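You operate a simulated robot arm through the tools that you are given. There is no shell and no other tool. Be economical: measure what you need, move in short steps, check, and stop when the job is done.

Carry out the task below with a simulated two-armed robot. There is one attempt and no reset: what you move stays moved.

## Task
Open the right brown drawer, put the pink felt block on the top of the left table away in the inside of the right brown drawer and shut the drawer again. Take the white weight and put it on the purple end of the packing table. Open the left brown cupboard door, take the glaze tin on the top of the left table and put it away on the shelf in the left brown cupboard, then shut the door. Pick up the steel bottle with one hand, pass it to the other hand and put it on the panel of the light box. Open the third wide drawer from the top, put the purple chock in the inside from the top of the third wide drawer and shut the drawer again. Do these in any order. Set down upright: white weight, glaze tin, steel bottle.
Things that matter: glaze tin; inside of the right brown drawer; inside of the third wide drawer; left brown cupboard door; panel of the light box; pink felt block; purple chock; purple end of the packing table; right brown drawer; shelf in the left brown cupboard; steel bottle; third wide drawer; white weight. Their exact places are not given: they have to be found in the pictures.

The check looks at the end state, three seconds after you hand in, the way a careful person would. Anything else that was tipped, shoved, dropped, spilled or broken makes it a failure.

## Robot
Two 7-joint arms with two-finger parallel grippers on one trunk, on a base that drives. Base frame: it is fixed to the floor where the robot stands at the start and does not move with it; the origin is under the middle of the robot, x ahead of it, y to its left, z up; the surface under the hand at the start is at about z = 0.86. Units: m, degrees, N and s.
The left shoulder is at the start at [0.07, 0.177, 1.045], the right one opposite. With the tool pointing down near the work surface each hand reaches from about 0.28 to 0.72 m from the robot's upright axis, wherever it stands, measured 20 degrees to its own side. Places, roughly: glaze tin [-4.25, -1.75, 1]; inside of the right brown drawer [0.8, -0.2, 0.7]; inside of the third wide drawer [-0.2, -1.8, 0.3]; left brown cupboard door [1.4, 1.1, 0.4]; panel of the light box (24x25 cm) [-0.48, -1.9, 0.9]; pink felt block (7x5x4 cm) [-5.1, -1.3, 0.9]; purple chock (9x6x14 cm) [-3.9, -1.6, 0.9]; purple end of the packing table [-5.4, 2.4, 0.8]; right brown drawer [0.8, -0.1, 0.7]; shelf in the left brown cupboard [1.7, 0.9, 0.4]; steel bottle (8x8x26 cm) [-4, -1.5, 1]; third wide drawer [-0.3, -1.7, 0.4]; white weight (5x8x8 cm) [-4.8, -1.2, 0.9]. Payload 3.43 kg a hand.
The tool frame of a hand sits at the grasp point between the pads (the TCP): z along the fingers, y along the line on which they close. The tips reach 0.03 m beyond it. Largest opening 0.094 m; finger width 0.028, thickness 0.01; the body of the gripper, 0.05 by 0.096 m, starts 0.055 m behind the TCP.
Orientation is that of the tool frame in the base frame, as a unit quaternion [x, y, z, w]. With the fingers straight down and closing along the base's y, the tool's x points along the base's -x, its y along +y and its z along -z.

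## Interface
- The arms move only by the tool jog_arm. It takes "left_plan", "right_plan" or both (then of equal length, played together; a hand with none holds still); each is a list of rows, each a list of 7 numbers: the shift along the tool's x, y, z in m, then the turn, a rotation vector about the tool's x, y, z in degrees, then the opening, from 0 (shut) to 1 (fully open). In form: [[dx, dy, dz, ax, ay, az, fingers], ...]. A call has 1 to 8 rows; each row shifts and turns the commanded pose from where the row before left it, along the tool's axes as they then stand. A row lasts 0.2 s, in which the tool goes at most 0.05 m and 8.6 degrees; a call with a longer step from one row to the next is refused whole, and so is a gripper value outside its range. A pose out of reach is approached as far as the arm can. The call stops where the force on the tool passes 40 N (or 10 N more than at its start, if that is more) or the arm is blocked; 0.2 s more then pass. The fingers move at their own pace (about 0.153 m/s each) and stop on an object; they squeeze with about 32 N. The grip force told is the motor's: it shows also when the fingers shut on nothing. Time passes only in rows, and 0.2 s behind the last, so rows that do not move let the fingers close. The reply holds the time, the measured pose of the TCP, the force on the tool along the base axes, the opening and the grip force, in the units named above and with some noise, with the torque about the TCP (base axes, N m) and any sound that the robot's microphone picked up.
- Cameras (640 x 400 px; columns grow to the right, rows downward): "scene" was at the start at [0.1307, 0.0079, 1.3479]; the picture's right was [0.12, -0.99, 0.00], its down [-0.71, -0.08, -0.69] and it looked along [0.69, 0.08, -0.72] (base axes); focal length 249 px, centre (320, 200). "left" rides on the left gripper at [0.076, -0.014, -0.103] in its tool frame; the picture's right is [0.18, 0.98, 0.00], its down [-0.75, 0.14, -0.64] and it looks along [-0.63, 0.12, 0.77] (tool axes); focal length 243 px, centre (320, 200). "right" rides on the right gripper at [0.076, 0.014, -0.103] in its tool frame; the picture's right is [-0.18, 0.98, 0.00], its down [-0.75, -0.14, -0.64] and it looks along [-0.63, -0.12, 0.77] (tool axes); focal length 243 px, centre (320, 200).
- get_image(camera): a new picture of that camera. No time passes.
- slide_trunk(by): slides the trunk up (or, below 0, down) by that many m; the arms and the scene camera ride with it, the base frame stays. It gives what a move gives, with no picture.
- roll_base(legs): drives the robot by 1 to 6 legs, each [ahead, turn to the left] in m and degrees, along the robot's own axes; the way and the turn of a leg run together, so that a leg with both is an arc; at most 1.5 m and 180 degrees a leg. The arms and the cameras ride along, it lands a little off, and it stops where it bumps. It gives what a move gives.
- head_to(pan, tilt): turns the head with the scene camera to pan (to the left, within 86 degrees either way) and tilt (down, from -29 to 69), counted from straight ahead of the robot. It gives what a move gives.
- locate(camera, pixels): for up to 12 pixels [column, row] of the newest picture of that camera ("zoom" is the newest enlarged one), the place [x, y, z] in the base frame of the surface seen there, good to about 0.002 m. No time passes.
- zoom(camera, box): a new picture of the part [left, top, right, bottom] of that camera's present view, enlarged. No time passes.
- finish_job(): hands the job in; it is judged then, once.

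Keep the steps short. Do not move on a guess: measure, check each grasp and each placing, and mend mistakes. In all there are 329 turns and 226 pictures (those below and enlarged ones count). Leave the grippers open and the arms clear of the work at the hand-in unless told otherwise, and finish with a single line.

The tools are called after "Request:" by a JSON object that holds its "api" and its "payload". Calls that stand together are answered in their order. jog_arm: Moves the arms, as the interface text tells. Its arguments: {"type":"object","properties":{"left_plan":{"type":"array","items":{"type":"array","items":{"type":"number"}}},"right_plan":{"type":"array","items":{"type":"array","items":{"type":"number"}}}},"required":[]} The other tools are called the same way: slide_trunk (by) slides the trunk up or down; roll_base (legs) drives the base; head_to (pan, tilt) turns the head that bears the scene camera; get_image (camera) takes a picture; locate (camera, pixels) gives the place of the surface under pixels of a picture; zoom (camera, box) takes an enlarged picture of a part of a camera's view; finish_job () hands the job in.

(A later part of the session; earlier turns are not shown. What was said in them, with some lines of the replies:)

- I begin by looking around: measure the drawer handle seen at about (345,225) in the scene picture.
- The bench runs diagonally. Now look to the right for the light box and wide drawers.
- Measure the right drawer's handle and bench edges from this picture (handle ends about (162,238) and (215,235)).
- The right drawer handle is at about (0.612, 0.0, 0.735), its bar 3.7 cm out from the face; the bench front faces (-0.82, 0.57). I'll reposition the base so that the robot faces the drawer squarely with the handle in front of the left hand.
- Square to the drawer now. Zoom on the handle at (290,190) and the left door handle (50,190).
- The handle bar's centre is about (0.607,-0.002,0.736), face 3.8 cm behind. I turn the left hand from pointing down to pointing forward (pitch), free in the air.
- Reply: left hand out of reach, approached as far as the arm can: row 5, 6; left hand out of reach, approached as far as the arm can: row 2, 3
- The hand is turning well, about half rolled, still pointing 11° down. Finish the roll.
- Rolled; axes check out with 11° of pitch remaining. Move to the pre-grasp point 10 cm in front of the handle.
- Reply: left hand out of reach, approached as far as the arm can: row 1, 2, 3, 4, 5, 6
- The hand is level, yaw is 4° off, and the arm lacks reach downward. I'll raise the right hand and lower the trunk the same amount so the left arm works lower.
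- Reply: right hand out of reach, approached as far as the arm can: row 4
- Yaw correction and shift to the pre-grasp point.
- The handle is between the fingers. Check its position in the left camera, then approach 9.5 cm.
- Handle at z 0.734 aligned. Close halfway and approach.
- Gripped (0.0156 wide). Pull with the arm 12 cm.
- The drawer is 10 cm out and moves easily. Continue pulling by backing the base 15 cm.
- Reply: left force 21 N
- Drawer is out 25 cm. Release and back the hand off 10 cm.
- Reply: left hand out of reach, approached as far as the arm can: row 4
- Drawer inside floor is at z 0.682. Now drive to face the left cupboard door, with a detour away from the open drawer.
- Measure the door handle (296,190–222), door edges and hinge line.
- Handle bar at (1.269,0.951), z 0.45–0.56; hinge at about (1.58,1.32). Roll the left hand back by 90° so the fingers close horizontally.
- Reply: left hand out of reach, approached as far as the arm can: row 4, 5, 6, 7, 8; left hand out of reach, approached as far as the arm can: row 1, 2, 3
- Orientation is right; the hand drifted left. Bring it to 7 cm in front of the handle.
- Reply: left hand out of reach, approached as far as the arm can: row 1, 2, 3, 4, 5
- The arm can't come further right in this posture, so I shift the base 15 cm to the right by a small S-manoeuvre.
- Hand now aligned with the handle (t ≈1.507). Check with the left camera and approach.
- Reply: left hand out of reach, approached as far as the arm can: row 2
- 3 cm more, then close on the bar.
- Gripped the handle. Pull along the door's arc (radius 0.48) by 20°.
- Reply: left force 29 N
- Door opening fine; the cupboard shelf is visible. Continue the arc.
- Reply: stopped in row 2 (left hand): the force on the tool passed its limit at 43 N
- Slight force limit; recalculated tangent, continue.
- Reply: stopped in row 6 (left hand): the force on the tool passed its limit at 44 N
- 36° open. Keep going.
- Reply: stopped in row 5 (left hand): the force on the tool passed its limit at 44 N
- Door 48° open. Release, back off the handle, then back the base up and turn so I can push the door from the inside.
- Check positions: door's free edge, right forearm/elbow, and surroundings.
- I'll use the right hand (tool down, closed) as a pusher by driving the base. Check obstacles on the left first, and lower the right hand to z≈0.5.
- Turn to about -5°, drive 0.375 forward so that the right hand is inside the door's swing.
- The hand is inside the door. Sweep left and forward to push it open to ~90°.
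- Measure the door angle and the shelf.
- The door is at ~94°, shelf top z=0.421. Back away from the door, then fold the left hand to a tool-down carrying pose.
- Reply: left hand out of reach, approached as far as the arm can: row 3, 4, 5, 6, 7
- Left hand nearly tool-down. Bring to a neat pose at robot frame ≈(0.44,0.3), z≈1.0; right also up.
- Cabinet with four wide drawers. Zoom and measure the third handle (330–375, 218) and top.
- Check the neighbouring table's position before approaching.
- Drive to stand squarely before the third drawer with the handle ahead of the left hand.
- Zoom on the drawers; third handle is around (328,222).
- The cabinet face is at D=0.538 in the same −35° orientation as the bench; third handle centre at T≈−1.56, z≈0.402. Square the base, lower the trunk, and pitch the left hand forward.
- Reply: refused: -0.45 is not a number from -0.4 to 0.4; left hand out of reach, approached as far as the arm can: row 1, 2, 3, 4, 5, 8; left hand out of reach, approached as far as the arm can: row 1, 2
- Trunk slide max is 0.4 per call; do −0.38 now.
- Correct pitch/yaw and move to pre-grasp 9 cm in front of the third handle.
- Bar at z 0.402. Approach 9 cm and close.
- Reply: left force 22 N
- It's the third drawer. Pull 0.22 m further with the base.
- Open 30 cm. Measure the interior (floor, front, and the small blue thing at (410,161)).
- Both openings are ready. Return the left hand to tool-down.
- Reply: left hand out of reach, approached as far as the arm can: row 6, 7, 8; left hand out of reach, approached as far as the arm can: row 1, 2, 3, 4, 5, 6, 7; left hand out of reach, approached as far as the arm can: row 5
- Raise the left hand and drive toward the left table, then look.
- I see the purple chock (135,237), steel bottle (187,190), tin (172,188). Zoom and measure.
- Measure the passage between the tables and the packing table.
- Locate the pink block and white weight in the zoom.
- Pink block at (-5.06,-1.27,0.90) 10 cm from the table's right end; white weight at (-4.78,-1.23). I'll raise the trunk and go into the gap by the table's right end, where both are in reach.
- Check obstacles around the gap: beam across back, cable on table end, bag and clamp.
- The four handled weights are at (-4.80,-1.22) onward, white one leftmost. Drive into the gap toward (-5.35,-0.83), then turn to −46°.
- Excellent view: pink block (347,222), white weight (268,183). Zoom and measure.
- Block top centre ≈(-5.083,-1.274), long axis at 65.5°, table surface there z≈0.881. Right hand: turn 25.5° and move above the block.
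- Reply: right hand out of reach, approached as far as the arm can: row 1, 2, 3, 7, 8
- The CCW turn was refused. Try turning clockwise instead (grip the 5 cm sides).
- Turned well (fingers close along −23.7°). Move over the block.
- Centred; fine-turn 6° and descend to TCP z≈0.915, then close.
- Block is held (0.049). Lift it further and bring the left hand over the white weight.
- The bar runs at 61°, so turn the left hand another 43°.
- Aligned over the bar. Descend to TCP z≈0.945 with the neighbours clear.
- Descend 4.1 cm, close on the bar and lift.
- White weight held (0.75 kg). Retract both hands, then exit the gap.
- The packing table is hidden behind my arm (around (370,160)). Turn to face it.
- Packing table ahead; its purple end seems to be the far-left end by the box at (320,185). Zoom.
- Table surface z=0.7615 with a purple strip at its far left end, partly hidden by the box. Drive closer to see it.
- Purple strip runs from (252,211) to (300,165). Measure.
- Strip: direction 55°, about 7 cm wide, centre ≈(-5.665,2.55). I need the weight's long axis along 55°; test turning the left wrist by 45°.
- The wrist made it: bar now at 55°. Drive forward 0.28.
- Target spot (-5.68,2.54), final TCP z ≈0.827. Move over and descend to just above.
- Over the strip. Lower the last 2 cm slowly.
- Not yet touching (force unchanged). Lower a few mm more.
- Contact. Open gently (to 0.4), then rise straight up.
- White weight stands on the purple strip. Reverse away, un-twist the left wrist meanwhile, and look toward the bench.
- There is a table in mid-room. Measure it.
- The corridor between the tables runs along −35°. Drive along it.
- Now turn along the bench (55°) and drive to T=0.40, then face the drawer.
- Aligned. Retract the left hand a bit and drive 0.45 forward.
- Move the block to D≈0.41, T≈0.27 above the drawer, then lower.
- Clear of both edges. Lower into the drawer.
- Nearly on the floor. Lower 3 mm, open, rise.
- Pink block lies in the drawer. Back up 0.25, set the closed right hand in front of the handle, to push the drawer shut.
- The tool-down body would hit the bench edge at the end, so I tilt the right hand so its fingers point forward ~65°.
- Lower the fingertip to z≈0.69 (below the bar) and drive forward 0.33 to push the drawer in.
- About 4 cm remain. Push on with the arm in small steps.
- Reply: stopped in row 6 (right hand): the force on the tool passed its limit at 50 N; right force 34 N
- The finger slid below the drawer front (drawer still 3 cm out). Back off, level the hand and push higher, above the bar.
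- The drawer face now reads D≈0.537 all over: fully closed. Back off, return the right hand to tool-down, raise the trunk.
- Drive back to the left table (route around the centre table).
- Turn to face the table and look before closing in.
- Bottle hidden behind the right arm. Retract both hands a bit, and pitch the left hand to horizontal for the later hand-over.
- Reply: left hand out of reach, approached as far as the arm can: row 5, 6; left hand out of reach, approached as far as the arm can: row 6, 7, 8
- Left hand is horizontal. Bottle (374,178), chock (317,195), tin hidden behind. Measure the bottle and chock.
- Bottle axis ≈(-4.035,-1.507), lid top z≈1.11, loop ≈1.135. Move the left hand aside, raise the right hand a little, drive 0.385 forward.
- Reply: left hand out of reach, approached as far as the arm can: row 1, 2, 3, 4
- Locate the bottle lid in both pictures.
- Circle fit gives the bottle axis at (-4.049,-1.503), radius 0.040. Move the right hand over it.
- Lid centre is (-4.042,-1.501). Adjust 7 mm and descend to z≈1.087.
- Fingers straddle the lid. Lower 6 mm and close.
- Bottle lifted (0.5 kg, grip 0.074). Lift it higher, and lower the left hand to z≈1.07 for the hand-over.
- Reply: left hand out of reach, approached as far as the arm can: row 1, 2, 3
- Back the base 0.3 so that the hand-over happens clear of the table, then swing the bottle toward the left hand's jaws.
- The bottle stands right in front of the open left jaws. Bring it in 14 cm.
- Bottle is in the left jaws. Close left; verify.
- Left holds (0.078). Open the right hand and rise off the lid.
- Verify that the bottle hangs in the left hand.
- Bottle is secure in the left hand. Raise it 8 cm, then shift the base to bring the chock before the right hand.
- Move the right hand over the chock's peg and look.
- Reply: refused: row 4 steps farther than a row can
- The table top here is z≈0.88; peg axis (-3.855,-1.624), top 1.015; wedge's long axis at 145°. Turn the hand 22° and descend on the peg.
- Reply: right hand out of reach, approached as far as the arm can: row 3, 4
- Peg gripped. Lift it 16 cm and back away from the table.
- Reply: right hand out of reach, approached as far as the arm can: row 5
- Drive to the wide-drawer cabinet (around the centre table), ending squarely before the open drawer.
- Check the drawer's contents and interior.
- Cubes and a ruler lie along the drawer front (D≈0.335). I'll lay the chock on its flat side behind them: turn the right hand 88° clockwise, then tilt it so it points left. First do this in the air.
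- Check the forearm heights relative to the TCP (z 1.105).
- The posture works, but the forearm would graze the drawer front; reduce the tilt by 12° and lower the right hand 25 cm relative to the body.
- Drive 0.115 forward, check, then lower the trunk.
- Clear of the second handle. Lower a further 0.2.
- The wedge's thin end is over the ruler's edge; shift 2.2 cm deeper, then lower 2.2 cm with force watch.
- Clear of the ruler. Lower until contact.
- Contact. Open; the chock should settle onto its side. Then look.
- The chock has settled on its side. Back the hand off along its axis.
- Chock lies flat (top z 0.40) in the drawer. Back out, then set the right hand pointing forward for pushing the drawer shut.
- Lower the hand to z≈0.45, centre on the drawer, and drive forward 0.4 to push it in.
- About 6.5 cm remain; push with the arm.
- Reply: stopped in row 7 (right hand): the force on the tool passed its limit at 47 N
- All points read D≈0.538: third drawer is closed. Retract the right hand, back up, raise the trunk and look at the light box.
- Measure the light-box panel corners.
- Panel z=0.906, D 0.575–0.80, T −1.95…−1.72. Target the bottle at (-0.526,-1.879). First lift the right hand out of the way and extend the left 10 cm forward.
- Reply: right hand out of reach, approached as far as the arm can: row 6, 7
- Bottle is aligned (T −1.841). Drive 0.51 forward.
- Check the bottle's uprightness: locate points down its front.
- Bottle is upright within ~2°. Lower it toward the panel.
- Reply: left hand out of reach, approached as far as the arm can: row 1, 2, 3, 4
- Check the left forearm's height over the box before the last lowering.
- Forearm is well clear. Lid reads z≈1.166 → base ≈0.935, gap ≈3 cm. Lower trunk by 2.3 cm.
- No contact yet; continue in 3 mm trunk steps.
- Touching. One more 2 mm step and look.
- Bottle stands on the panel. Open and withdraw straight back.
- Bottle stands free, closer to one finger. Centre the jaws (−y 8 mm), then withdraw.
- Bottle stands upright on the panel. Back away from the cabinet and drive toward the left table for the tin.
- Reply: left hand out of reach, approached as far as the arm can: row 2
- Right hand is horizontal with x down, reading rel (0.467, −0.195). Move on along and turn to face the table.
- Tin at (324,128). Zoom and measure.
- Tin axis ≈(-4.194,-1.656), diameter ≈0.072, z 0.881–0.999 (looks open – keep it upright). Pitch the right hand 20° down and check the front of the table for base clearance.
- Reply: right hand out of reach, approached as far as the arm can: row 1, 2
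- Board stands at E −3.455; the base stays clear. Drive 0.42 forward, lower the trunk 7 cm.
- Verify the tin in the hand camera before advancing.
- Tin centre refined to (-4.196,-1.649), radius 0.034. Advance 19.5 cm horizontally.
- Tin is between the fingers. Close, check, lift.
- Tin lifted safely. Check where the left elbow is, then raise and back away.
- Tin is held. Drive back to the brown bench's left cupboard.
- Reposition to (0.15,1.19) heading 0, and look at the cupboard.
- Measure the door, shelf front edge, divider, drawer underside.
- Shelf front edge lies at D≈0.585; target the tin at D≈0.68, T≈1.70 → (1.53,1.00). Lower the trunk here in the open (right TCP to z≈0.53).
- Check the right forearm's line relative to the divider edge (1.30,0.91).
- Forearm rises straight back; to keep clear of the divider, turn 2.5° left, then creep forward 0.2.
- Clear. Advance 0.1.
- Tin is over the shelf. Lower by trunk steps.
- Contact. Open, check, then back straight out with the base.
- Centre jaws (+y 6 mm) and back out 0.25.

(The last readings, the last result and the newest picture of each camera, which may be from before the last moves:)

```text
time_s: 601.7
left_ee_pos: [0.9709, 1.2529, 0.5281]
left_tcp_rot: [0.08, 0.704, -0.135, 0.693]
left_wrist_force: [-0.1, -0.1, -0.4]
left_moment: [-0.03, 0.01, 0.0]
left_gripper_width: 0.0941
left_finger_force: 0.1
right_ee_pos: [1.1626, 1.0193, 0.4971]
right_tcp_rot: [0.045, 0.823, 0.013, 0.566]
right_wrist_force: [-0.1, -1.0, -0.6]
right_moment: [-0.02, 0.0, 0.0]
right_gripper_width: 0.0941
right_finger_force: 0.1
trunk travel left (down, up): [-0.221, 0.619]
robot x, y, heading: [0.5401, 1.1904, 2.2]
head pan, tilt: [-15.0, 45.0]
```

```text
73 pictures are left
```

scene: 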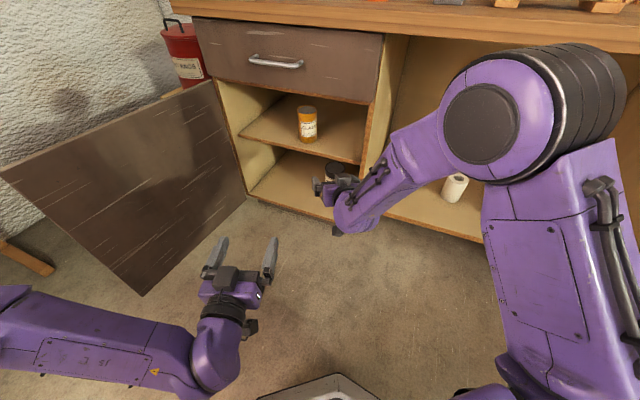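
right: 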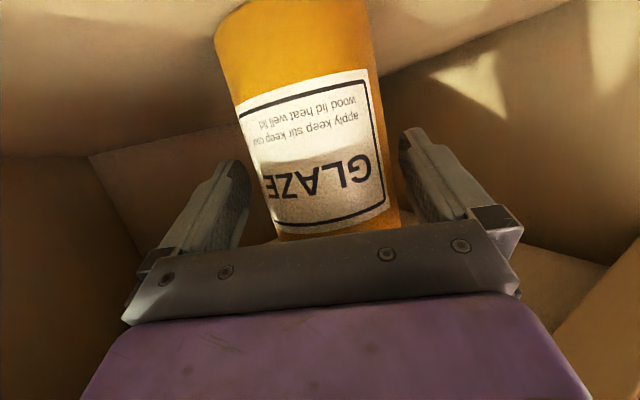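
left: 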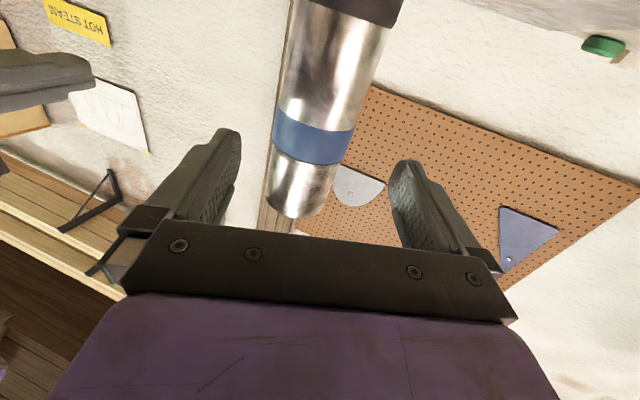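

Tin stands upright on the shelf. Now shut the door: close the right fingers, drive round to the door's outer side.

Request:
{"api": "jog_arm", "payload": {"right_plan": [[0, 0, 0, 0, 0, 0, 0], [0, 0, 0, 0, 0, 0, 0], [0, 0, 0, 0, 0, 0, 0]]}}

Request:
{"api": "roll_base", "payload": {"legs": [[-0.34, 0], [0, 43], [0.594, 0]]}}

Request:
{"api": "head_to", "payload": {"pan": -25, "tilt": 40}}

Request:
{"api": "get_image", "payload": {"camera": "scene"}}

```text
time_s: 602.5
left_ee_pos: [0.9705, 1.2539, 0.5277]
left_tcp_rot: [0.08, 0.704, -0.135, 0.693]
left_wrist_force: [0.6, 0.4, 0.4]
left_moment: [0.01, 0.03, 0.01]
left_gripper_width: 0.0941
left_finger_force: 0.0
right_ee_pos: [1.1609, 1.0203, 0.4981]
right_tcp_rot: [0.045, 0.823, 0.013, 0.566]
right_wrist_force: [0.2, 1.1, -0.6]
right_moment: [-0.03, -0.03, 0.04]
right_gripper_width: 0.0003
right_finger_force: 32.3
trunk travel left (down, up): [-0.221, 0.619]
robot x, y, heading: [0.5412, 1.1906, 2.1]
head pan, tilt: [-15.0, 45.0]
```

```text
time_s: 609.7
left_ee_pos: [0.8819, 1.9486, 0.5275]
left_tcp_rot: [-0.189, 0.682, 0.133, 0.693]
left_wrist_force: [-0.3, -0.7, 0.4]
left_moment: [-0.03, 0.0, 0.0]
left_gripper_width: 0.0939
left_finger_force: 0.1
right_ee_pos: [1.1816, 1.9128, 0.4982]
right_tcp_rot: [-0.264, 0.781, 0.222, 0.52]
right_wrist_force: [-0.1, 0.5, 0.0]
right_moment: [-0.01, -0.02, -0.03]
right_gripper_width: 0.0004
right_finger_force: 32.4
trunk travel left (down, up): [-0.221, 0.619]
robot x, y, heading: [0.6167, 1.6039, 46.0]
head pan, tilt: [-15.0, 45.0]
```

```text
time_s: 610.5
left_ee_pos: [0.8826, 1.9493, 0.5276]
left_tcp_rot: [-0.189, 0.682, 0.133, 0.693]
left_wrist_force: [0.6, -0.5, 1.1]
left_moment: [0.01, 0.01, -0.03]
left_gripper_width: 0.094
left_finger_force: 0.0
right_ee_pos: [1.1817, 1.9132, 0.499]
right_tcp_rot: [-0.266, 0.78, 0.223, 0.52]
right_wrist_force: [0.7, 0.2, -0.1]
right_moment: [-0.01, 0.0, 0.03]
right_gripper_width: 0.0001
right_finger_force: 31.9
trunk travel left (down, up): [-0.221, 0.619]
robot x, y, heading: [0.6191, 1.6039, 45.9]
head pan, tilt: [-25.0, 40.0]
```

```text
72 pictures are left
```

scene: 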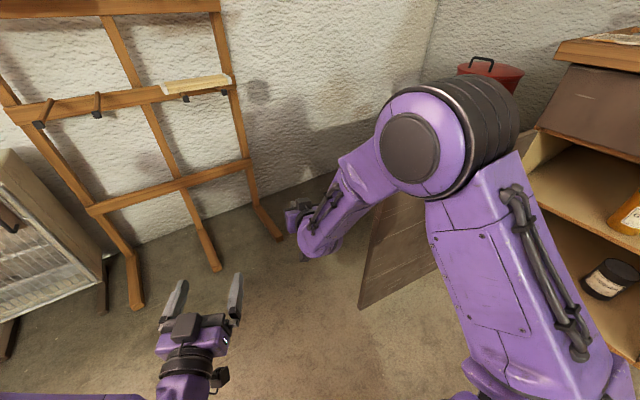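

The hand is on the outer side of the door. Sweep clockwise in steps.

Request:
{"api": "roll_base", "payload": {"legs": [[0, -30]]}}

Request:
{"api": "get_image", "payload": {"camera": "scene"}}

```text
time_s: 611.7
left_ee_pos: [0.9506, 1.8833, 0.528]
left_tcp_rot: [-0.114, 0.699, 0.056, 0.704]
left_wrist_force: [-0.5, 0.2, 0.4]
left_moment: [0.0, -0.03, 0.01]
left_gripper_width: 0.0941
left_finger_force: 0.1
right_ee_pos: [1.2291, 1.7894, 0.4973]
right_tcp_rot: [-0.188, 0.803, 0.17, 0.54]
right_wrist_force: [-0.2, 0.0, -0.5]
right_moment: [-0.01, -0.01, 0.0]
right_gripper_width: 0.0
right_finger_force: 31.9
trunk travel left (down, up): [-0.221, 0.619]
robot x, y, heading: [0.6179, 1.6017, 33.5]
head pan, tilt: [-25.0, 40.0]
stopped in leg 1: the force on the tool passed its limit at 81 N (the readings are from after the stop); the commanded pose is now the measured one
```

```text
71 pictures are left
```

scene: 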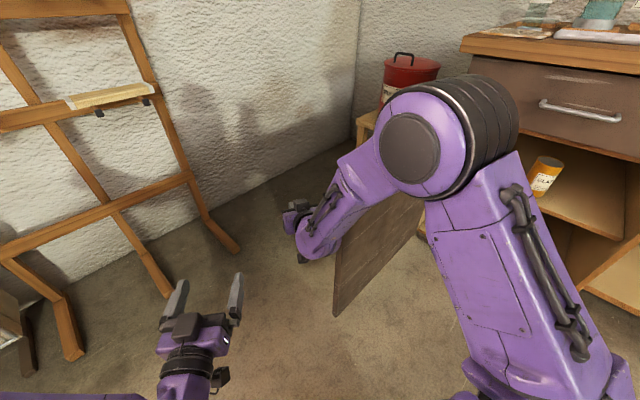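

The wrist pressed on the door's free edge. Rather use the open jaws as a fork around the door's edge. Free it, back out and come square: robot to (0.24,1.65), heading 14°.

Request:
{"api": "roll_base", "payload": {"legs": [[0, 10], [-0.4, 0], [0, 62.5], [0.333, 0], [0, -92]]}}

Request:
{"api": "jog_arm", "payload": {"right_plan": [[0, 0, 0, 0, 0, 0, 1], [0, 0, 0, 0, 0, 0, 1], [0, 0, 0, 0, 0, 0, 1]]}}

Request:
{"api": "get_image", "payload": {"camera": "scene"}}

Request:
{"api": "get_image", "payload": {"camera": "right"}}

```text
time_s: 623.2
left_ee_pos: [0.6444, 1.81, 0.5293]
left_tcp_rot: [-0.002, 0.708, -0.056, 0.704]
left_wrist_force: [-1.0, -0.7, 0.5]
left_moment: [0.0, -0.03, 0.01]
left_gripper_width: 0.0943
left_finger_force: 0.1
right_ee_pos: [0.8799, 1.6342, 0.4973]
right_tcp_rot: [-0.059, 0.823, 0.083, 0.558]
right_wrist_force: [-0.2, -0.5, -0.3]
right_moment: [-0.01, 0.02, 0.0]
right_gripper_width: 0.0
right_finger_force: 32.0
trunk travel left (down, up): [-0.221, 0.619]
robot x, y, heading: [0.2411, 1.6496, 15.3]
head pan, tilt: [-25.0, 40.0]
```

```text
time_s: 624.0
left_ee_pos: [0.6458, 1.8103, 0.5287]
left_tcp_rot: [-0.002, 0.708, -0.055, 0.704]
left_wrist_force: [-0.6, -0.2, 1.1]
left_moment: [-0.01, -0.02, 0.03]
left_gripper_width: 0.0941
left_finger_force: 0.1
right_ee_pos: [0.8812, 1.6343, 0.4978]
right_tcp_rot: [-0.058, 0.823, 0.082, 0.559]
right_wrist_force: [0.5, -0.1, -0.4]
right_moment: [0.01, -0.01, 0.01]
right_gripper_width: 0.0937
right_finger_force: 0.2
trunk travel left (down, up): [-0.221, 0.619]
robot x, y, heading: [0.2422, 1.648, 15.5]
head pan, tilt: [-25.0, 40.0]
```

```text
70 pictures are left
```

scene: 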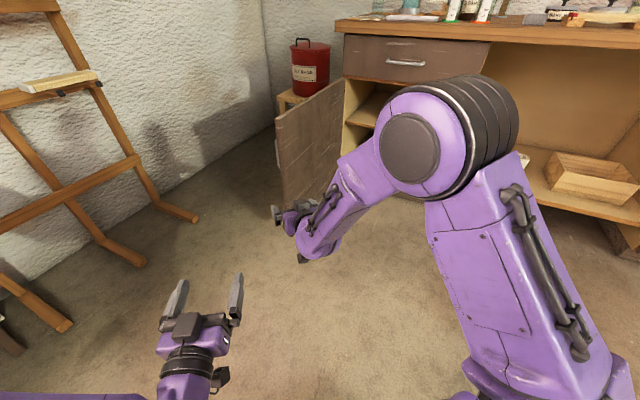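

```text
69 pictures are left
```

right: 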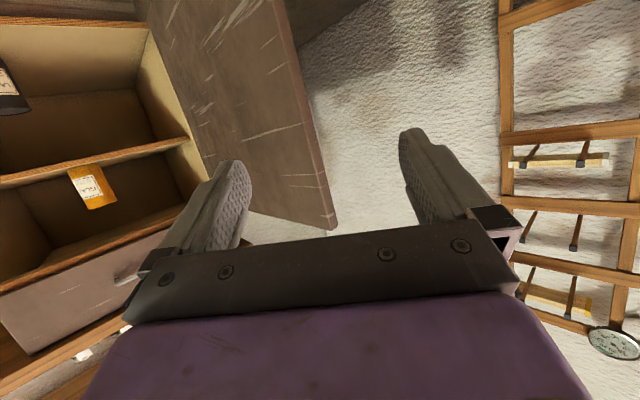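

The door's free edge is right between the open fingers. Measure it.

Request:
{"api": "locate", "payload": {"camera": "right", "pixels": [[325, 190], [312, 150], [295, 100], [335, 215], [308, 190]]}}

```text
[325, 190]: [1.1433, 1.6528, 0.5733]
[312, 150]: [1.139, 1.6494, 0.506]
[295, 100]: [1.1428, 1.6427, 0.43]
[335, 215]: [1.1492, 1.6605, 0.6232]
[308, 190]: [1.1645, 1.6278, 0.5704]
```

Edge at (1.14,1.65). Turn −3.5°, drive in 0.24 so that the fork straddles the edge.

Request:
{"api": "roll_base", "payload": {"legs": [[0, -3.5], [0.24, 0]]}}

Request:
{"api": "get_image", "payload": {"camera": "right"}}

```text
time_s: 626.2
left_ee_pos: [0.8944, 1.8382, 0.5285]
left_tcp_rot: [0.018, 0.708, -0.076, 0.702]
left_wrist_force: [0.6, 0.5, 0.4]
left_moment: [0.0, -0.03, -0.01]
left_gripper_width: 0.0938
left_finger_force: 0.1
right_ee_pos: [1.1179, 1.6494, 0.4975]
right_tcp_rot: [-0.035, 0.825, 0.067, 0.56]
right_wrist_force: [1.5, 0.6, 0.6]
right_moment: [0.0, 0.0, 0.02]
right_gripper_width: 0.0942
right_finger_force: 0.0
trunk travel left (down, up): [-0.221, 0.619]
robot x, y, heading: [0.4824, 1.6981, 12.4]
head pan, tilt: [-25.0, 40.0]
```

```text
68 pictures are left
```

right: 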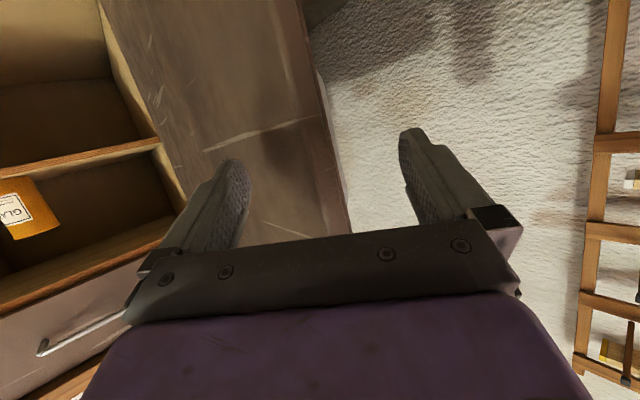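

Advance 3 cm more for overlap, then sweep −14°.

Request:
{"api": "roll_base", "payload": {"legs": [[0.035, 0], [0, -14]]}}

Request:
{"api": "get_image", "payload": {"camera": "right"}}

```text
time_s: 627.6
left_ee_pos: [0.9364, 1.8122, 0.5294]
left_tcp_rot: [0.046, 0.707, -0.102, 0.699]
left_wrist_force: [0.2, -0.3, 0.1]
left_moment: [0.01, 0.0, 0.01]
left_gripper_width: 0.0942
left_finger_force: 0.0
right_ee_pos: [1.1402, 1.6171, 0.4956]
right_tcp_rot: [-0.015, 0.828, 0.051, 0.558]
right_wrist_force: [-3.9, 3.1, 2.3]
right_moment: [0.06, -0.12, 0.22]
right_gripper_width: 0.0939
right_finger_force: 0.0
trunk travel left (down, up): [-0.221, 0.619]
robot x, y, heading: [0.5137, 1.7099, 8.0]
head pan, tilt: [-25.0, 40.0]
stopped in leg 2: the force on the tool passed its limit at 75 N (the readings are from after the stop); the commanded pose is now the measured one
```

```text
67 pictures are left
```

right: 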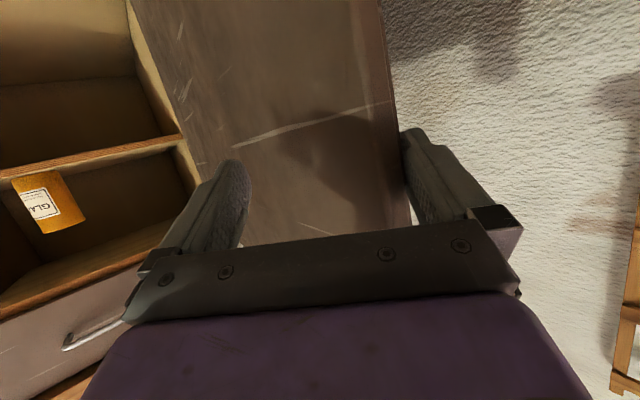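

The quick turn spiked the force. Pull with the arm instead along the door's arc in small steps.

Request:
{"api": "jog_arm", "payload": {"right_plan": [[0.0043, -0.016, -0.0112, 0, 0, 0, 1], [0.0043, -0.016, -0.0112, 0, 0, 0, 1], [0.0043, -0.016, -0.0112, 0, 0, 0, 1], [0.004, -0.017, -0.0105, 0, 0, 0, 1], [0.004, -0.017, -0.0105, 0, 0, 0, 1], [0.004, -0.017, -0.01, 0, 0, 0, 1], [0.0035, -0.018, -0.009, 0, 0, 0, 1], [0.0035, -0.018, -0.009, 0, 0, 0, 1]]}}

Request:
{"api": "get_image", "payload": {"camera": "right"}}

```text
time_s: 629.4
left_ee_pos: [0.9366, 1.8102, 0.5281]
left_tcp_rot: [0.047, 0.707, -0.103, 0.698]
left_wrist_force: [-0.3, -0.7, 0.7]
left_moment: [-0.03, 0.02, 0.0]
left_gripper_width: 0.0942
left_finger_force: 0.1
right_ee_pos: [1.0658, 1.4755, 0.486]
right_tcp_rot: [-0.014, 0.828, 0.051, 0.558]
right_wrist_force: [0.7, -0.1, 0.7]
right_moment: [0.01, 0.0, 0.02]
right_gripper_width: 0.094
right_finger_force: 0.1
trunk travel left (down, up): [-0.221, 0.619]
robot x, y, heading: [0.515, 1.7055, 8.2]
head pan, tilt: [-25.0, 40.0]
```

```text
66 pictures are left
```

right: 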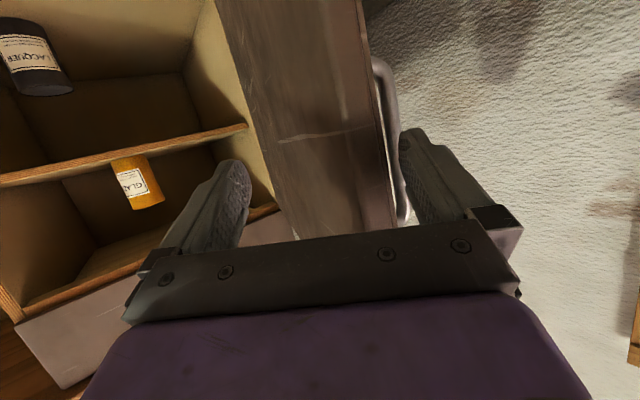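

Smooth. Continue along the arc.

Request:
{"api": "jog_arm", "payload": {"right_plan": [[0.002, -0.02, -0.005, 0, 0, 0, 1], [0.002, -0.02, -0.005, 0, 0, 0, 1], [0.001, -0.02, -0.003, 0, 0, 0, 1], [0.001, -0.02, -0.002, 0, 0, 0, 1], [0, -0.02, 0, 0, 0, 0, 1], [0, -0.02, 0, 0, 0, 0, 1], [0, -0.02, 0.001, 0, 0, 0, 1]]}}

Request:
{"api": "get_image", "payload": {"camera": "right"}}

```text
time_s: 630.2
left_ee_pos: [0.9373, 1.812, 0.5278]
left_tcp_rot: [0.047, 0.707, -0.104, 0.698]
left_wrist_force: [0.6, 0.4, -0.5]
left_moment: [0.02, -0.03, 0.0]
left_gripper_width: 0.0941
left_finger_force: 0.1
right_ee_pos: [1.055, 1.4176, 0.4802]
right_tcp_rot: [-0.017, 0.83, 0.053, 0.555]
right_wrist_force: [0.6, 0.7, -0.6]
right_moment: [-0.04, -0.03, 0.01]
right_gripper_width: 0.0936
right_finger_force: 0.0
trunk travel left (down, up): [-0.221, 0.619]
robot x, y, heading: [0.5146, 1.7108, 7.7]
head pan, tilt: [-25.0, 40.0]
stopped in row 4 (right hand): the force on the tool passed its limit at 46 N (the readings are from after the stop); the commanded pose is now the measured one
```

```text
65 pictures are left
```

right: 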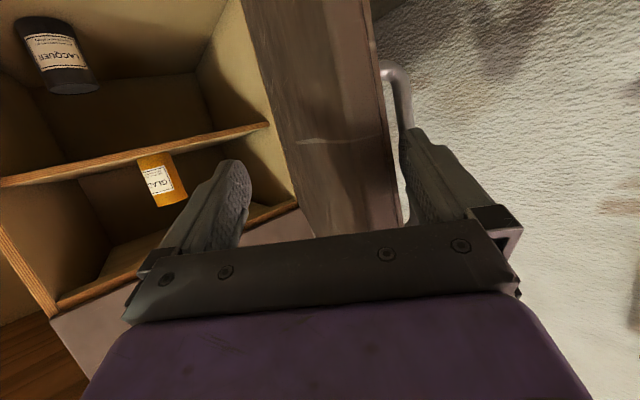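

Stopped by force; the arm is at its lateral limit. Back the fork out, re-centre the arm, turn the base and re-engage.

Request:
{"api": "roll_base", "payload": {"legs": [[-0.12, 0]]}}

Request:
{"api": "jog_arm", "payload": {"right_plan": [[0, 0.04, 0, 0, 0, 0, 1], [0, 0.04, 0, 0, 0, 0, 1], [0, 0.04, 0, 0, 0, 0, 1], [0, 0.04, 0, 0, 0, 0, 1], [0, 0.04, 0, 0, 0, 0, 1]]}}

Request:
{"api": "roll_base", "payload": {"legs": [[0, -15.7]]}}

Request:
{"api": "get_image", "payload": {"camera": "right"}}

```text
time_s: 631.5
left_ee_pos: [0.8174, 1.7961, 0.5278]
left_tcp_rot: [0.046, 0.707, -0.105, 0.698]
left_wrist_force: [-0.3, 0.6, 0.5]
left_moment: [0.01, 0.01, 0.0]
left_gripper_width: 0.0938
left_finger_force: 0.0
right_ee_pos: [0.9352, 1.4008, 0.4819]
right_tcp_rot: [-0.016, 0.829, 0.052, 0.556]
right_wrist_force: [0.4, -0.5, 0.0]
right_moment: [-0.04, -0.01, -0.02]
right_gripper_width: 0.094
right_finger_force: 0.1
trunk travel left (down, up): [-0.221, 0.619]
robot x, y, heading: [0.3964, 1.6919, 8.1]
head pan, tilt: [-25.0, 40.0]
```

```text
time_s: 632.7
left_ee_pos: [0.8179, 1.795, 0.5279]
left_tcp_rot: [0.047, 0.707, -0.104, 0.698]
left_wrist_force: [0.4, -0.4, -0.6]
left_moment: [0.03, 0.03, 0.01]
left_gripper_width: 0.0943
left_finger_force: 0.1
right_ee_pos: [0.9195, 1.6027, 0.4979]
right_tcp_rot: [-0.016, 0.829, 0.052, 0.556]
right_wrist_force: [0.4, 0.2, 0.3]
right_moment: [-0.01, 0.01, 0.01]
right_gripper_width: 0.0939
right_finger_force: 0.0
trunk travel left (down, up): [-0.221, 0.619]
robot x, y, heading: [0.3925, 1.6917, 8.0]
head pan, tilt: [-25.0, 40.0]
```

```text
time_s: 634.0
left_ee_pos: [0.8306, 1.6747, 0.5284]
left_tcp_rot: [0.145, 0.693, -0.2, 0.677]
left_wrist_force: [-0.2, 0.0, -0.9]
left_moment: [-0.01, 0.0, 0.0]
left_gripper_width: 0.0939
left_finger_force: 0.2
right_ee_pos: [0.8743, 1.4614, 0.4974]
right_tcp_rot: [0.098, 0.824, -0.025, 0.557]
right_wrist_force: [-0.5, 0.9, 0.2]
right_moment: [-0.01, 0.02, 0.01]
right_gripper_width: 0.0941
right_finger_force: 0.1
trunk travel left (down, up): [-0.221, 0.619]
robot x, y, heading: [0.3911, 1.6934, -8.1]
head pan, tilt: [-25.0, 40.0]
```

```text
64 pictures are left
```

right: 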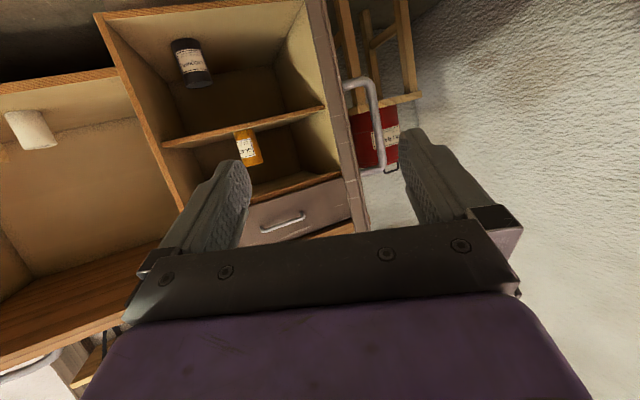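

Request:
{"api": "locate", "payload": {"camera": "right", "pixels": [[350, 170], [355, 200], [340, 130], [375, 110], [360, 220]]}}

```text
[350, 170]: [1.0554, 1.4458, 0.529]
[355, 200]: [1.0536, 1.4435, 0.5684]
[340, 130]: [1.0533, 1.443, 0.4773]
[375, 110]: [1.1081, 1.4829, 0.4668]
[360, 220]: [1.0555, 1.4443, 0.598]
```

Edge at (1.054,1.444), centred. Advance 0.19 and sweep with the arm.

Request:
{"api": "roll_base", "payload": {"legs": [[0.185, 0]]}}

Request:
{"api": "jog_arm", "payload": {"right_plan": [[0, -0.02, 0, 0, 0, 0, 1], [0, -0.02, 0, 0, 0, 0, 1], [0, -0.02, 0, 0, 0, 0, 1], [-0.0007, -0.02, 0.002, 0, 0, 0, 1], [-0.0007, -0.02, 0.002, 0, 0, 0, 1], [-0.0014, -0.02, 0.004, 0, 0, 0, 1], [-0.0014, -0.02, 0.004, 0, 0, 0, 1], [-0.002, -0.02, 0.005, 0, 0, 0, 1]]}}

Request:
{"api": "get_image", "payload": {"camera": "right"}}

```text
time_s: 635.5
left_ee_pos: [1.0084, 1.6475, 0.5283]
left_tcp_rot: [0.146, 0.693, -0.201, 0.677]
left_wrist_force: [0.5, -1.2, 0.6]
left_moment: [-0.01, 0.01, 0.02]
left_gripper_width: 0.0941
left_finger_force: 0.1
right_ee_pos: [1.052, 1.4349, 0.4973]
right_tcp_rot: [0.099, 0.824, -0.026, 0.558]
right_wrist_force: [0.6, -0.5, -0.3]
right_moment: [-0.01, -0.01, 0.01]
right_gripper_width: 0.0939
right_finger_force: 0.1
trunk travel left (down, up): [-0.221, 0.619]
robot x, y, heading: [0.573, 1.6649, -8.3]
head pan, tilt: [-25.0, 40.0]
```

```text
time_s: 637.3
left_ee_pos: [1.0096, 1.6487, 0.5278]
left_tcp_rot: [0.144, 0.693, -0.202, 0.676]
left_wrist_force: [0.7, -0.4, 0.1]
left_moment: [-0.02, 0.0, 0.02]
left_gripper_width: 0.0941
left_finger_force: 0.1
right_ee_pos: [1.0403, 1.2741, 0.4854]
right_tcp_rot: [0.1, 0.823, -0.027, 0.558]
right_wrist_force: [-0.6, -0.2, -1.4]
right_moment: [-0.03, 0.01, 0.02]
right_gripper_width: 0.094
right_finger_force: 0.0
trunk travel left (down, up): [-0.221, 0.619]
robot x, y, heading: [0.572, 1.6651, -8.2]
head pan, tilt: [-25.0, 40.0]
```

```text
63 pictures are left
```

right: 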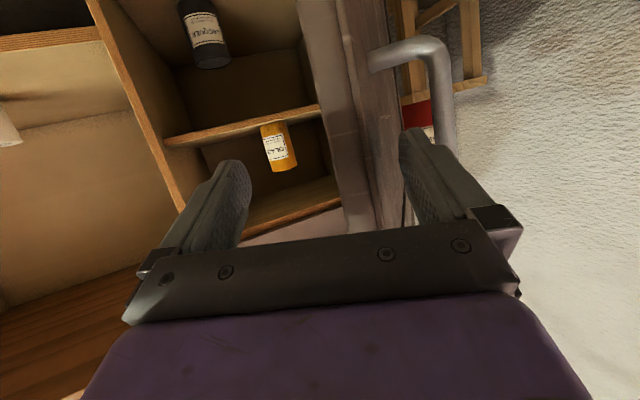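

Door now ~48° open. Back out of the fork, close the fingers and go round to push the outer face.

Request:
{"api": "roll_base", "payload": {"legs": [[-0.14, 0]]}}

Request:
{"api": "jog_arm", "payload": {"right_plan": [[0, 0.04, 0, 0, 0, 0, 0], [0, 0.04, 0, 0, 0, 0, 0], [0, 0.04, 0, 0, 0, 0, 0], [0, 0, 0, 0, 0, 0, 0]]}}

Request:
{"api": "roll_base", "payload": {"legs": [[0, 77], [0.25, 0], [0, -99]]}}

Request:
{"api": "head_to", "payload": {"pan": 0, "tilt": 45}}

Request:
{"api": "get_image", "payload": {"camera": "scene"}}

```text
time_s: 638.6
left_ee_pos: [0.8686, 1.6675, 0.5285]
left_tcp_rot: [0.144, 0.693, -0.201, 0.677]
left_wrist_force: [0.3, -0.3, 0.3]
left_moment: [-0.01, -0.01, 0.0]
left_gripper_width: 0.0941
left_finger_force: 0.2
right_ee_pos: [0.9003, 1.2944, 0.4864]
right_tcp_rot: [0.099, 0.824, -0.025, 0.558]
right_wrist_force: [-0.6, 0.1, 0.8]
right_moment: [0.0, -0.05, -0.02]
right_gripper_width: 0.094
right_finger_force: 0.1
trunk travel left (down, up): [-0.221, 0.619]
robot x, y, heading: [0.4329, 1.6878, -8.2]
head pan, tilt: [-25.0, 40.0]
```

```text
time_s: 639.6
left_ee_pos: [0.868, 1.6694, 0.5282]
left_tcp_rot: [0.145, 0.693, -0.201, 0.677]
left_wrist_force: [-0.1, 0.0, 0.6]
left_moment: [-0.02, 0.0, 0.01]
left_gripper_width: 0.0941
left_finger_force: 0.1
right_ee_pos: [0.9234, 1.4129, 0.4952]
right_tcp_rot: [0.098, 0.824, -0.025, 0.557]
right_wrist_force: [-0.3, -1.6, 0.1]
right_moment: [0.0, -0.02, -0.02]
right_gripper_width: 0.0
right_finger_force: 32.2
trunk travel left (down, up): [-0.221, 0.619]
robot x, y, heading: [0.4337, 1.6889, -8.2]
head pan, tilt: [-25.0, 40.0]
```

```text
time_s: 648.8
left_ee_pos: [0.931, 1.7527, 0.5275]
left_tcp_rot: [0.264, 0.657, -0.316, 0.631]
left_wrist_force: [0.6, 0.0, 0.2]
left_moment: [-0.02, 0.0, -0.01]
left_gripper_width: 0.0941
left_finger_force: 0.0
right_ee_pos: [0.8937, 1.4923, 0.4935]
right_tcp_rot: [0.243, 0.793, -0.125, 0.544]
right_wrist_force: [0.5, 0.1, 1.2]
right_moment: [0.01, -0.01, 0.02]
right_gripper_width: 0.0002
right_finger_force: 31.9
trunk travel left (down, up): [-0.221, 0.619]
robot x, y, heading: [0.5282, 1.9226, -28.6]
head pan, tilt: [-25.0, 40.0]
```

```text
time_s: 649.7
left_ee_pos: [0.9306, 1.7527, 0.5285]
left_tcp_rot: [0.265, 0.657, -0.316, 0.631]
left_wrist_force: [0.5, -0.1, -0.7]
left_moment: [0.0, 0.02, -0.01]
left_gripper_width: 0.0941
left_finger_force: 0.1
right_ee_pos: [0.8922, 1.4936, 0.4941]
right_tcp_rot: [0.243, 0.793, -0.124, 0.544]
right_wrist_force: [0.1, 0.5, -1.0]
right_moment: [0.01, 0.01, 0.01]
right_gripper_width: 0.0
right_finger_force: 32.2
trunk travel left (down, up): [-0.221, 0.619]
robot x, y, heading: [0.5284, 1.9182, -28.7]
head pan, tilt: [0.0, 45.0]
```

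```text
62 pictures are left
```

scene: 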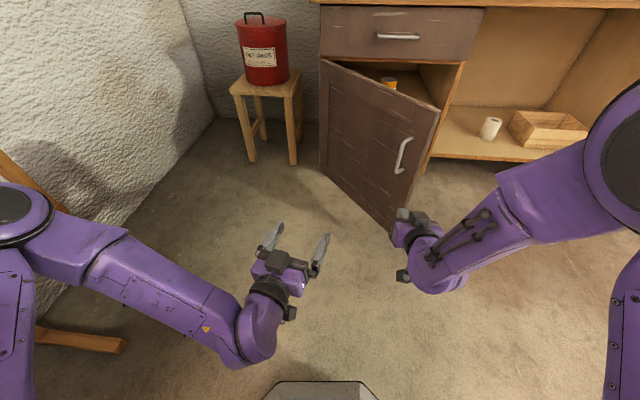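

Measure the door's face and edge now.

Request:
{"api": "locate", "payload": {"camera": "scene", "pixels": [[436, 115], [425, 150], [405, 200], [395, 222], [345, 100], [330, 130], [370, 150], [401, 155]]}}

```text
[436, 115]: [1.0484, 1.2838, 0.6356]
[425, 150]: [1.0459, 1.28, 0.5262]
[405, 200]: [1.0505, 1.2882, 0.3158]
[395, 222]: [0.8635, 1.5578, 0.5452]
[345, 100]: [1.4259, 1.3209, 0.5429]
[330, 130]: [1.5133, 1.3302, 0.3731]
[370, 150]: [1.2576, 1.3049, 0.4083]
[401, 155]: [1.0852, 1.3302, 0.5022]
```

Push: drive forward 0.35.

Request:
{"api": "roll_base", "payload": {"legs": [[0.35, 0]]}}

Request:
{"api": "get_image", "payload": {"camera": "scene"}}

```text
time_s: 652.0
left_ee_pos: [1.2369, 1.5913, 0.5284]
left_tcp_rot: [0.263, 0.657, -0.315, 0.632]
left_wrist_force: [-0.5, -0.7, -0.7]
left_moment: [0.0, 0.05, -0.01]
left_gripper_width: 0.0941
left_finger_force: 0.0
right_ee_pos: [1.2009, 1.3318, 0.4942]
right_tcp_rot: [0.24, 0.794, -0.122, 0.545]
right_wrist_force: [0.7, 0.3, 0.9]
right_moment: [0.01, 0.0, 0.01]
right_gripper_width: 0.0
right_finger_force: 32.1
trunk travel left (down, up): [-0.221, 0.619]
robot x, y, heading: [0.832, 1.756, -27.9]
head pan, tilt: [0.0, 45.0]
```

```text
61 pictures are left
```

scene: 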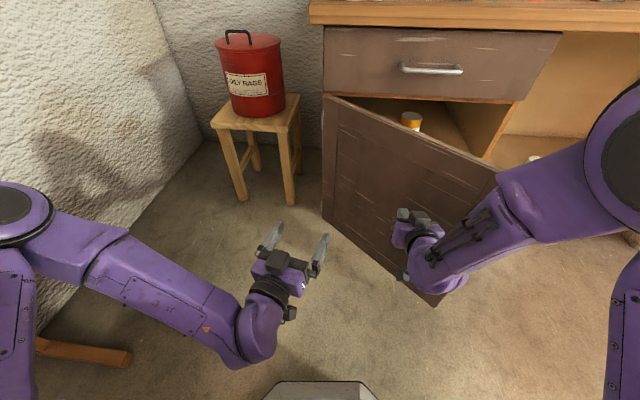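

Continue pushing 0.2.

Request:
{"api": "roll_base", "payload": {"legs": [[0.18, 0]]}}

Request:
{"api": "get_image", "payload": {"camera": "scene"}}

```text
time_s: 653.5
left_ee_pos: [1.3976, 1.5028, 0.5274]
left_tcp_rot: [0.265, 0.657, -0.316, 0.631]
left_wrist_force: [-0.3, 0.0, -0.3]
left_moment: [-0.01, 0.0, 0.0]
left_gripper_width: 0.0942
left_finger_force: 0.2
right_ee_pos: [1.3604, 1.2429, 0.4939]
right_tcp_rot: [0.241, 0.794, -0.123, 0.545]
right_wrist_force: [0.0, -1.0, 0.5]
right_moment: [0.01, 0.0, 0.02]
right_gripper_width: 0.0
right_finger_force: 32.0
trunk travel left (down, up): [-0.221, 0.619]
robot x, y, heading: [0.9955, 1.6722, -28.2]
head pan, tilt: [0.0, 45.0]
```

```text
60 pictures are left
```

scene: 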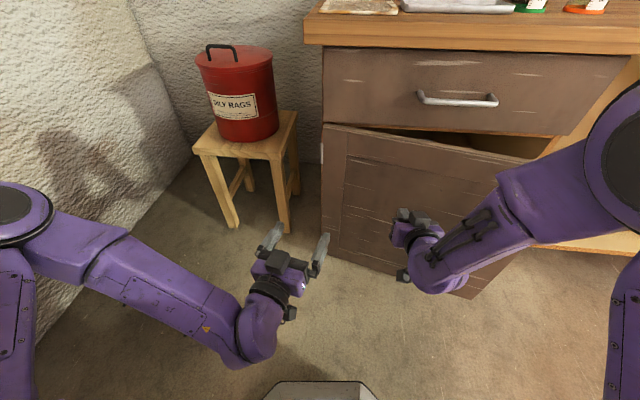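

Nearly closed. Finish with the arm: push forward and toward the free edge in small steps.

Request:
{"api": "jog_arm", "payload": {"right_plan": [[-0.0036, -0.03, 0.0093, 0, 0, 0, 0], [-0.0036, -0.03, 0.0093, 0, 0, 0, 0], [-0.0036, -0.03, 0.0093, 0, 0, 0, 0], [-0.0054, -0.01, 0.014, 0, 0, 0, 0], [-0.0054, 0, 0.014, 0, 0, 0, 0], [-0.0054, 0, 0.014, 0, 0, 0, 0], [-0.0054, 0, 0.014, 0, 0, 0, 0]]}}

Request:
{"api": "get_image", "payload": {"camera": "scene"}}

Request:
{"api": "locate", "payload": {"camera": "scene", "pixels": [[340, 160], [345, 220], [470, 160], [400, 150], [480, 280], [520, 180], [380, 80], [385, 250]]}}

```text
time_s: 655.1
left_ee_pos: [1.3964, 1.5027, 0.5279]
left_tcp_rot: [0.264, 0.657, -0.315, 0.632]
left_wrist_force: [0.8, 0.1, -0.2]
left_moment: [0.0, 0.02, 0.01]
left_gripper_width: 0.0939
left_finger_force: 0.1
right_ee_pos: [1.3856, 1.1115, 0.4852]
right_tcp_rot: [0.241, 0.794, -0.123, 0.545]
right_wrist_force: [-0.6, -0.6, 0.2]
right_moment: [0.0, 0.0, -0.01]
right_gripper_width: 0.0
right_finger_force: 32.0
trunk travel left (down, up): [-0.221, 0.619]
robot x, y, heading: [0.9959, 1.6719, -28.2]
head pan, tilt: [0.0, 45.0]
```

```text
59 pictures are left
```

scene: 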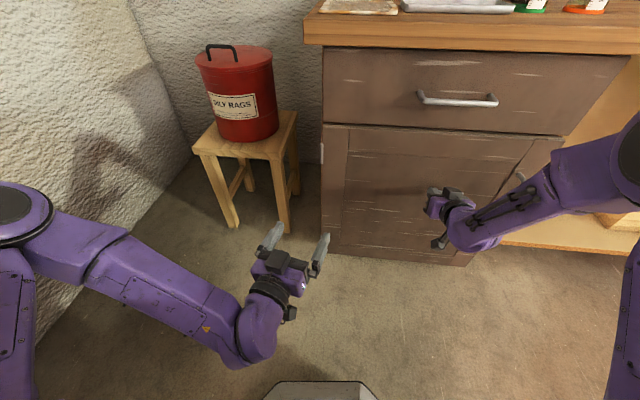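

```text
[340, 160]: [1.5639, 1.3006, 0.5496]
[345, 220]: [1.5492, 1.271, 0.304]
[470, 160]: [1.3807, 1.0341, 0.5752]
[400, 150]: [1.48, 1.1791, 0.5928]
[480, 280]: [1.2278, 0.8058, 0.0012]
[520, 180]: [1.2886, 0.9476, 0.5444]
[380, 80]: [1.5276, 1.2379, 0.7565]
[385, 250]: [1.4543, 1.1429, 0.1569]
```

Looks closed; verify the free-edge side.

Request:
{"api": "zoom", "payload": {"camera": "scene", "box": [400, 110, 600, 280]}}

Request:
{"api": "locate", "payload": {"camera": "zoom", "pixels": [[330, 90], [380, 95], [410, 100], [300, 130], [370, 60], [260, 320], [390, 130]]}}

```text
2.35 times, centred on (500, 195) of scene
```

zoom: 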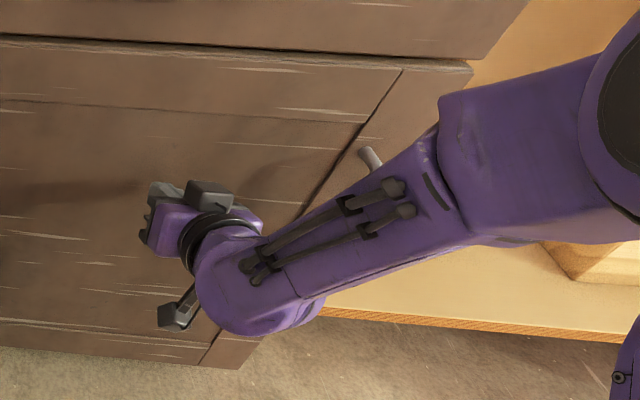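

```text
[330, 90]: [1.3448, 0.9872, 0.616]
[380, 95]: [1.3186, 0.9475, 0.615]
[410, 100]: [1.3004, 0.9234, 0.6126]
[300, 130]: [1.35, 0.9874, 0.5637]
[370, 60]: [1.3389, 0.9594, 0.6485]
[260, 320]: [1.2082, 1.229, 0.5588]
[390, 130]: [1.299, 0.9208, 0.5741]
```

Give a final gentle press until resistance is felt.

Request:
{"api": "jog_arm", "payload": {"right_plan": [[-0.0036, 0, 0.0093, 0, 0, 0, 0], [-0.0036, 0, 0.0093, 0, 0, 0, 0], [-0.0036, 0, 0.0093, 0, 0, 0, 0], [-0.0036, 0, 0.0093, 0, 0, 0, 0], [-0.0036, 0, 0.0093, 0, 0, 0, 0], [-0.0036, 0, 0.0093, 0, 0, 0, 0], [-0.0036, 0, 0.0093, 0, 0, 0, 0], [-0.0036, 0, 0.0093, 0, 0, 0, 0]]}}

```text
time_s: 655.6
left_ee_pos: [1.3953, 1.5045, 0.5295]
left_tcp_rot: [0.264, 0.656, -0.318, 0.632]
left_wrist_force: [0.5, 0.2, 0.0]
left_moment: [-0.03, -0.01, 0.03]
left_gripper_width: 0.0937
left_finger_force: 0.1
right_ee_pos: [1.3924, 1.1076, 0.4837]
right_tcp_rot: [0.243, 0.795, -0.122, 0.542]
right_wrist_force: [-12.5, 11.9, 11.1]
right_moment: [-0.28, -0.28, -0.02]
right_gripper_width: 0.0004
right_finger_force: 31.9
trunk travel left (down, up): [-0.221, 0.619]
robot x, y, heading: [0.9971, 1.6718, -28.7]
head pan, tilt: [0.0, 45.0]
stopped in row 2 (right hand): the force on the tool passed its limit at 56 N (the readings are from after the stop); the commanded pose is now the measured one
```

Firm stop: the door is shut. Retract, back away, open the grippers and take a last look.

Request:
{"api": "jog_arm", "payload": {"right_plan": [[0.007, 0, -0.0187, 0, 0, 0, 0], [0.014, 0, -0.037, 0, 0, 0, 0.5], [0.014, 0, -0.037, 0, 0, 0, 1]]}}

Request:
{"api": "roll_base", "payload": {"legs": [[-0.6, 0]]}}

Request:
{"api": "get_image", "payload": {"camera": "scene"}}

```text
time_s: 656.4
left_ee_pos: [1.3966, 1.502, 0.528]
left_tcp_rot: [0.265, 0.657, -0.316, 0.631]
left_wrist_force: [0.3, 0.1, 0.4]
left_moment: [0.01, 0.03, 0.03]
left_gripper_width: 0.0939
left_finger_force: 0.0
right_ee_pos: [1.3071, 1.156, 0.4845]
right_tcp_rot: [0.242, 0.797, -0.121, 0.54]
right_wrist_force: [0.6, -0.4, 0.6]
right_moment: [0.01, -0.01, -0.01]
right_gripper_width: 0.0941
right_finger_force: 0.1
trunk travel left (down, up): [-0.221, 0.619]
robot x, y, heading: [0.9934, 1.6689, -28.3]
head pan, tilt: [0.0, 45.0]
```

```text
time_s: 659.7
left_ee_pos: [0.8882, 1.7814, 0.528]
left_tcp_rot: [0.258, 0.66, -0.31, 0.634]
left_wrist_force: [0.2, -0.6, 0.7]
left_moment: [0.03, 0.01, -0.02]
left_gripper_width: 0.0942
left_finger_force: 0.1
right_ee_pos: [0.8076, 1.4329, 0.4864]
right_tcp_rot: [0.234, 0.799, -0.115, 0.541]
right_wrist_force: [0.8, -0.5, 0.2]
right_moment: [0.02, 0.0, 0.0]
right_gripper_width: 0.094
right_finger_force: 0.1
trunk travel left (down, up): [-0.221, 0.619]
robot x, y, heading: [0.4827, 1.9377, -27.3]
head pan, tilt: [0.0, 45.0]
```

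```text
57 pictures are left
```

scene: 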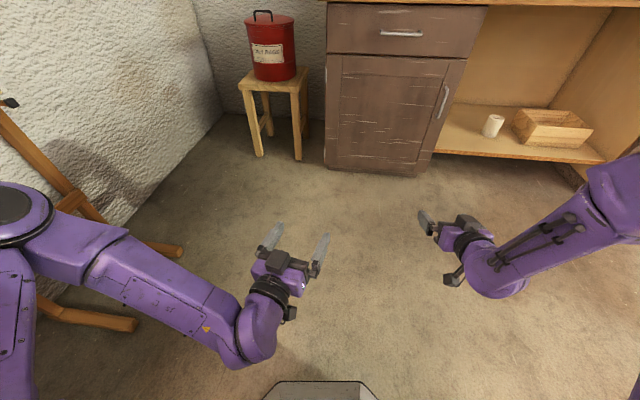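

Door is shut. Look over toward the light box and the right drawer from here.

Request:
{"api": "slide_trunk", "payload": {"by": 0.4}}

Request:
{"api": "head_to", "payload": {"pan": -65, "tilt": 15}}

Request:
{"api": "get_image", "payload": {"camera": "scene"}}

```text
time_s: 663.5
left_ee_pos: [0.8876, 1.7794, 0.9293]
left_tcp_rot: [0.259, 0.659, -0.31, 0.634]
left_wrist_force: [0.1, 0.5, 1.0]
left_moment: [0.03, 0.05, -0.01]
left_gripper_width: 0.094
left_finger_force: 0.0
right_ee_pos: [0.8075, 1.4337, 0.8846]
right_tcp_rot: [0.235, 0.799, -0.116, 0.541]
right_wrist_force: [0.0, -0.1, -0.1]
right_moment: [0.01, 0.01, 0.01]
right_gripper_width: 0.0939
right_finger_force: 0.1
trunk travel left (down, up): [-0.621, 0.219]
robot x, y, heading: [0.4823, 1.9376, -27.3]
head pan, tilt: [0.0, 45.0]
```

```text
time_s: 664.9
left_ee_pos: [0.8877, 1.7801, 0.9285]
left_tcp_rot: [0.259, 0.659, -0.31, 0.634]
left_wrist_force: [0.6, -0.6, 0.0]
left_moment: [0.03, 0.0, -0.02]
left_gripper_width: 0.094
left_finger_force: 0.1
right_ee_pos: [0.8071, 1.4324, 0.8848]
right_tcp_rot: [0.235, 0.799, -0.116, 0.541]
right_wrist_force: [-1.2, 0.1, 0.5]
right_moment: [-0.03, -0.01, 0.01]
right_gripper_width: 0.094
right_finger_force: 0.0
trunk travel left (down, up): [-0.621, 0.219]
robot x, y, heading: [0.4829, 1.9379, -27.5]
head pan, tilt: [-65.0, 15.0]
```

```text
56 pictures are left
```

scene: 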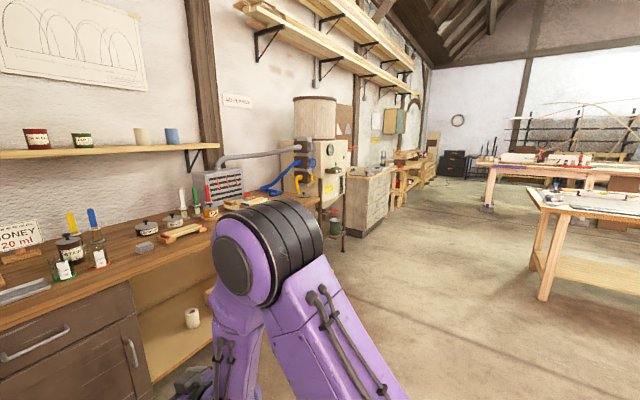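

Request:
{"api": "zoom", "payload": {"camera": "scene", "box": [310, 140, 430, 250]}}

```text
3.64 times, centred on (370, 195) of scene
```

zoom: 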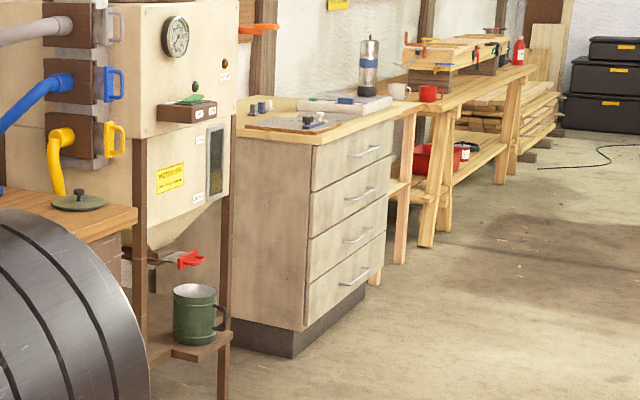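

The bottle stands upright on the light box, all the drawers are shut, the cupboard door is shut, and both grippers are open and clear. I'm handing in.

Request:
{"api": "finish_job", "payload": {}}

```text
The job is handed in.
```

All five jobs are done and handed in: the pink felt block is in the right brown drawer, the white weight is on the purple end of the packing table, the glaze tin is on the shelf in the left brown cupboard, the steel bottle is on the light box panel after a right-to-left hand-over, and the purple chock is lying on its side in the third wide drawer, with both drawers and the cupboard door shut.
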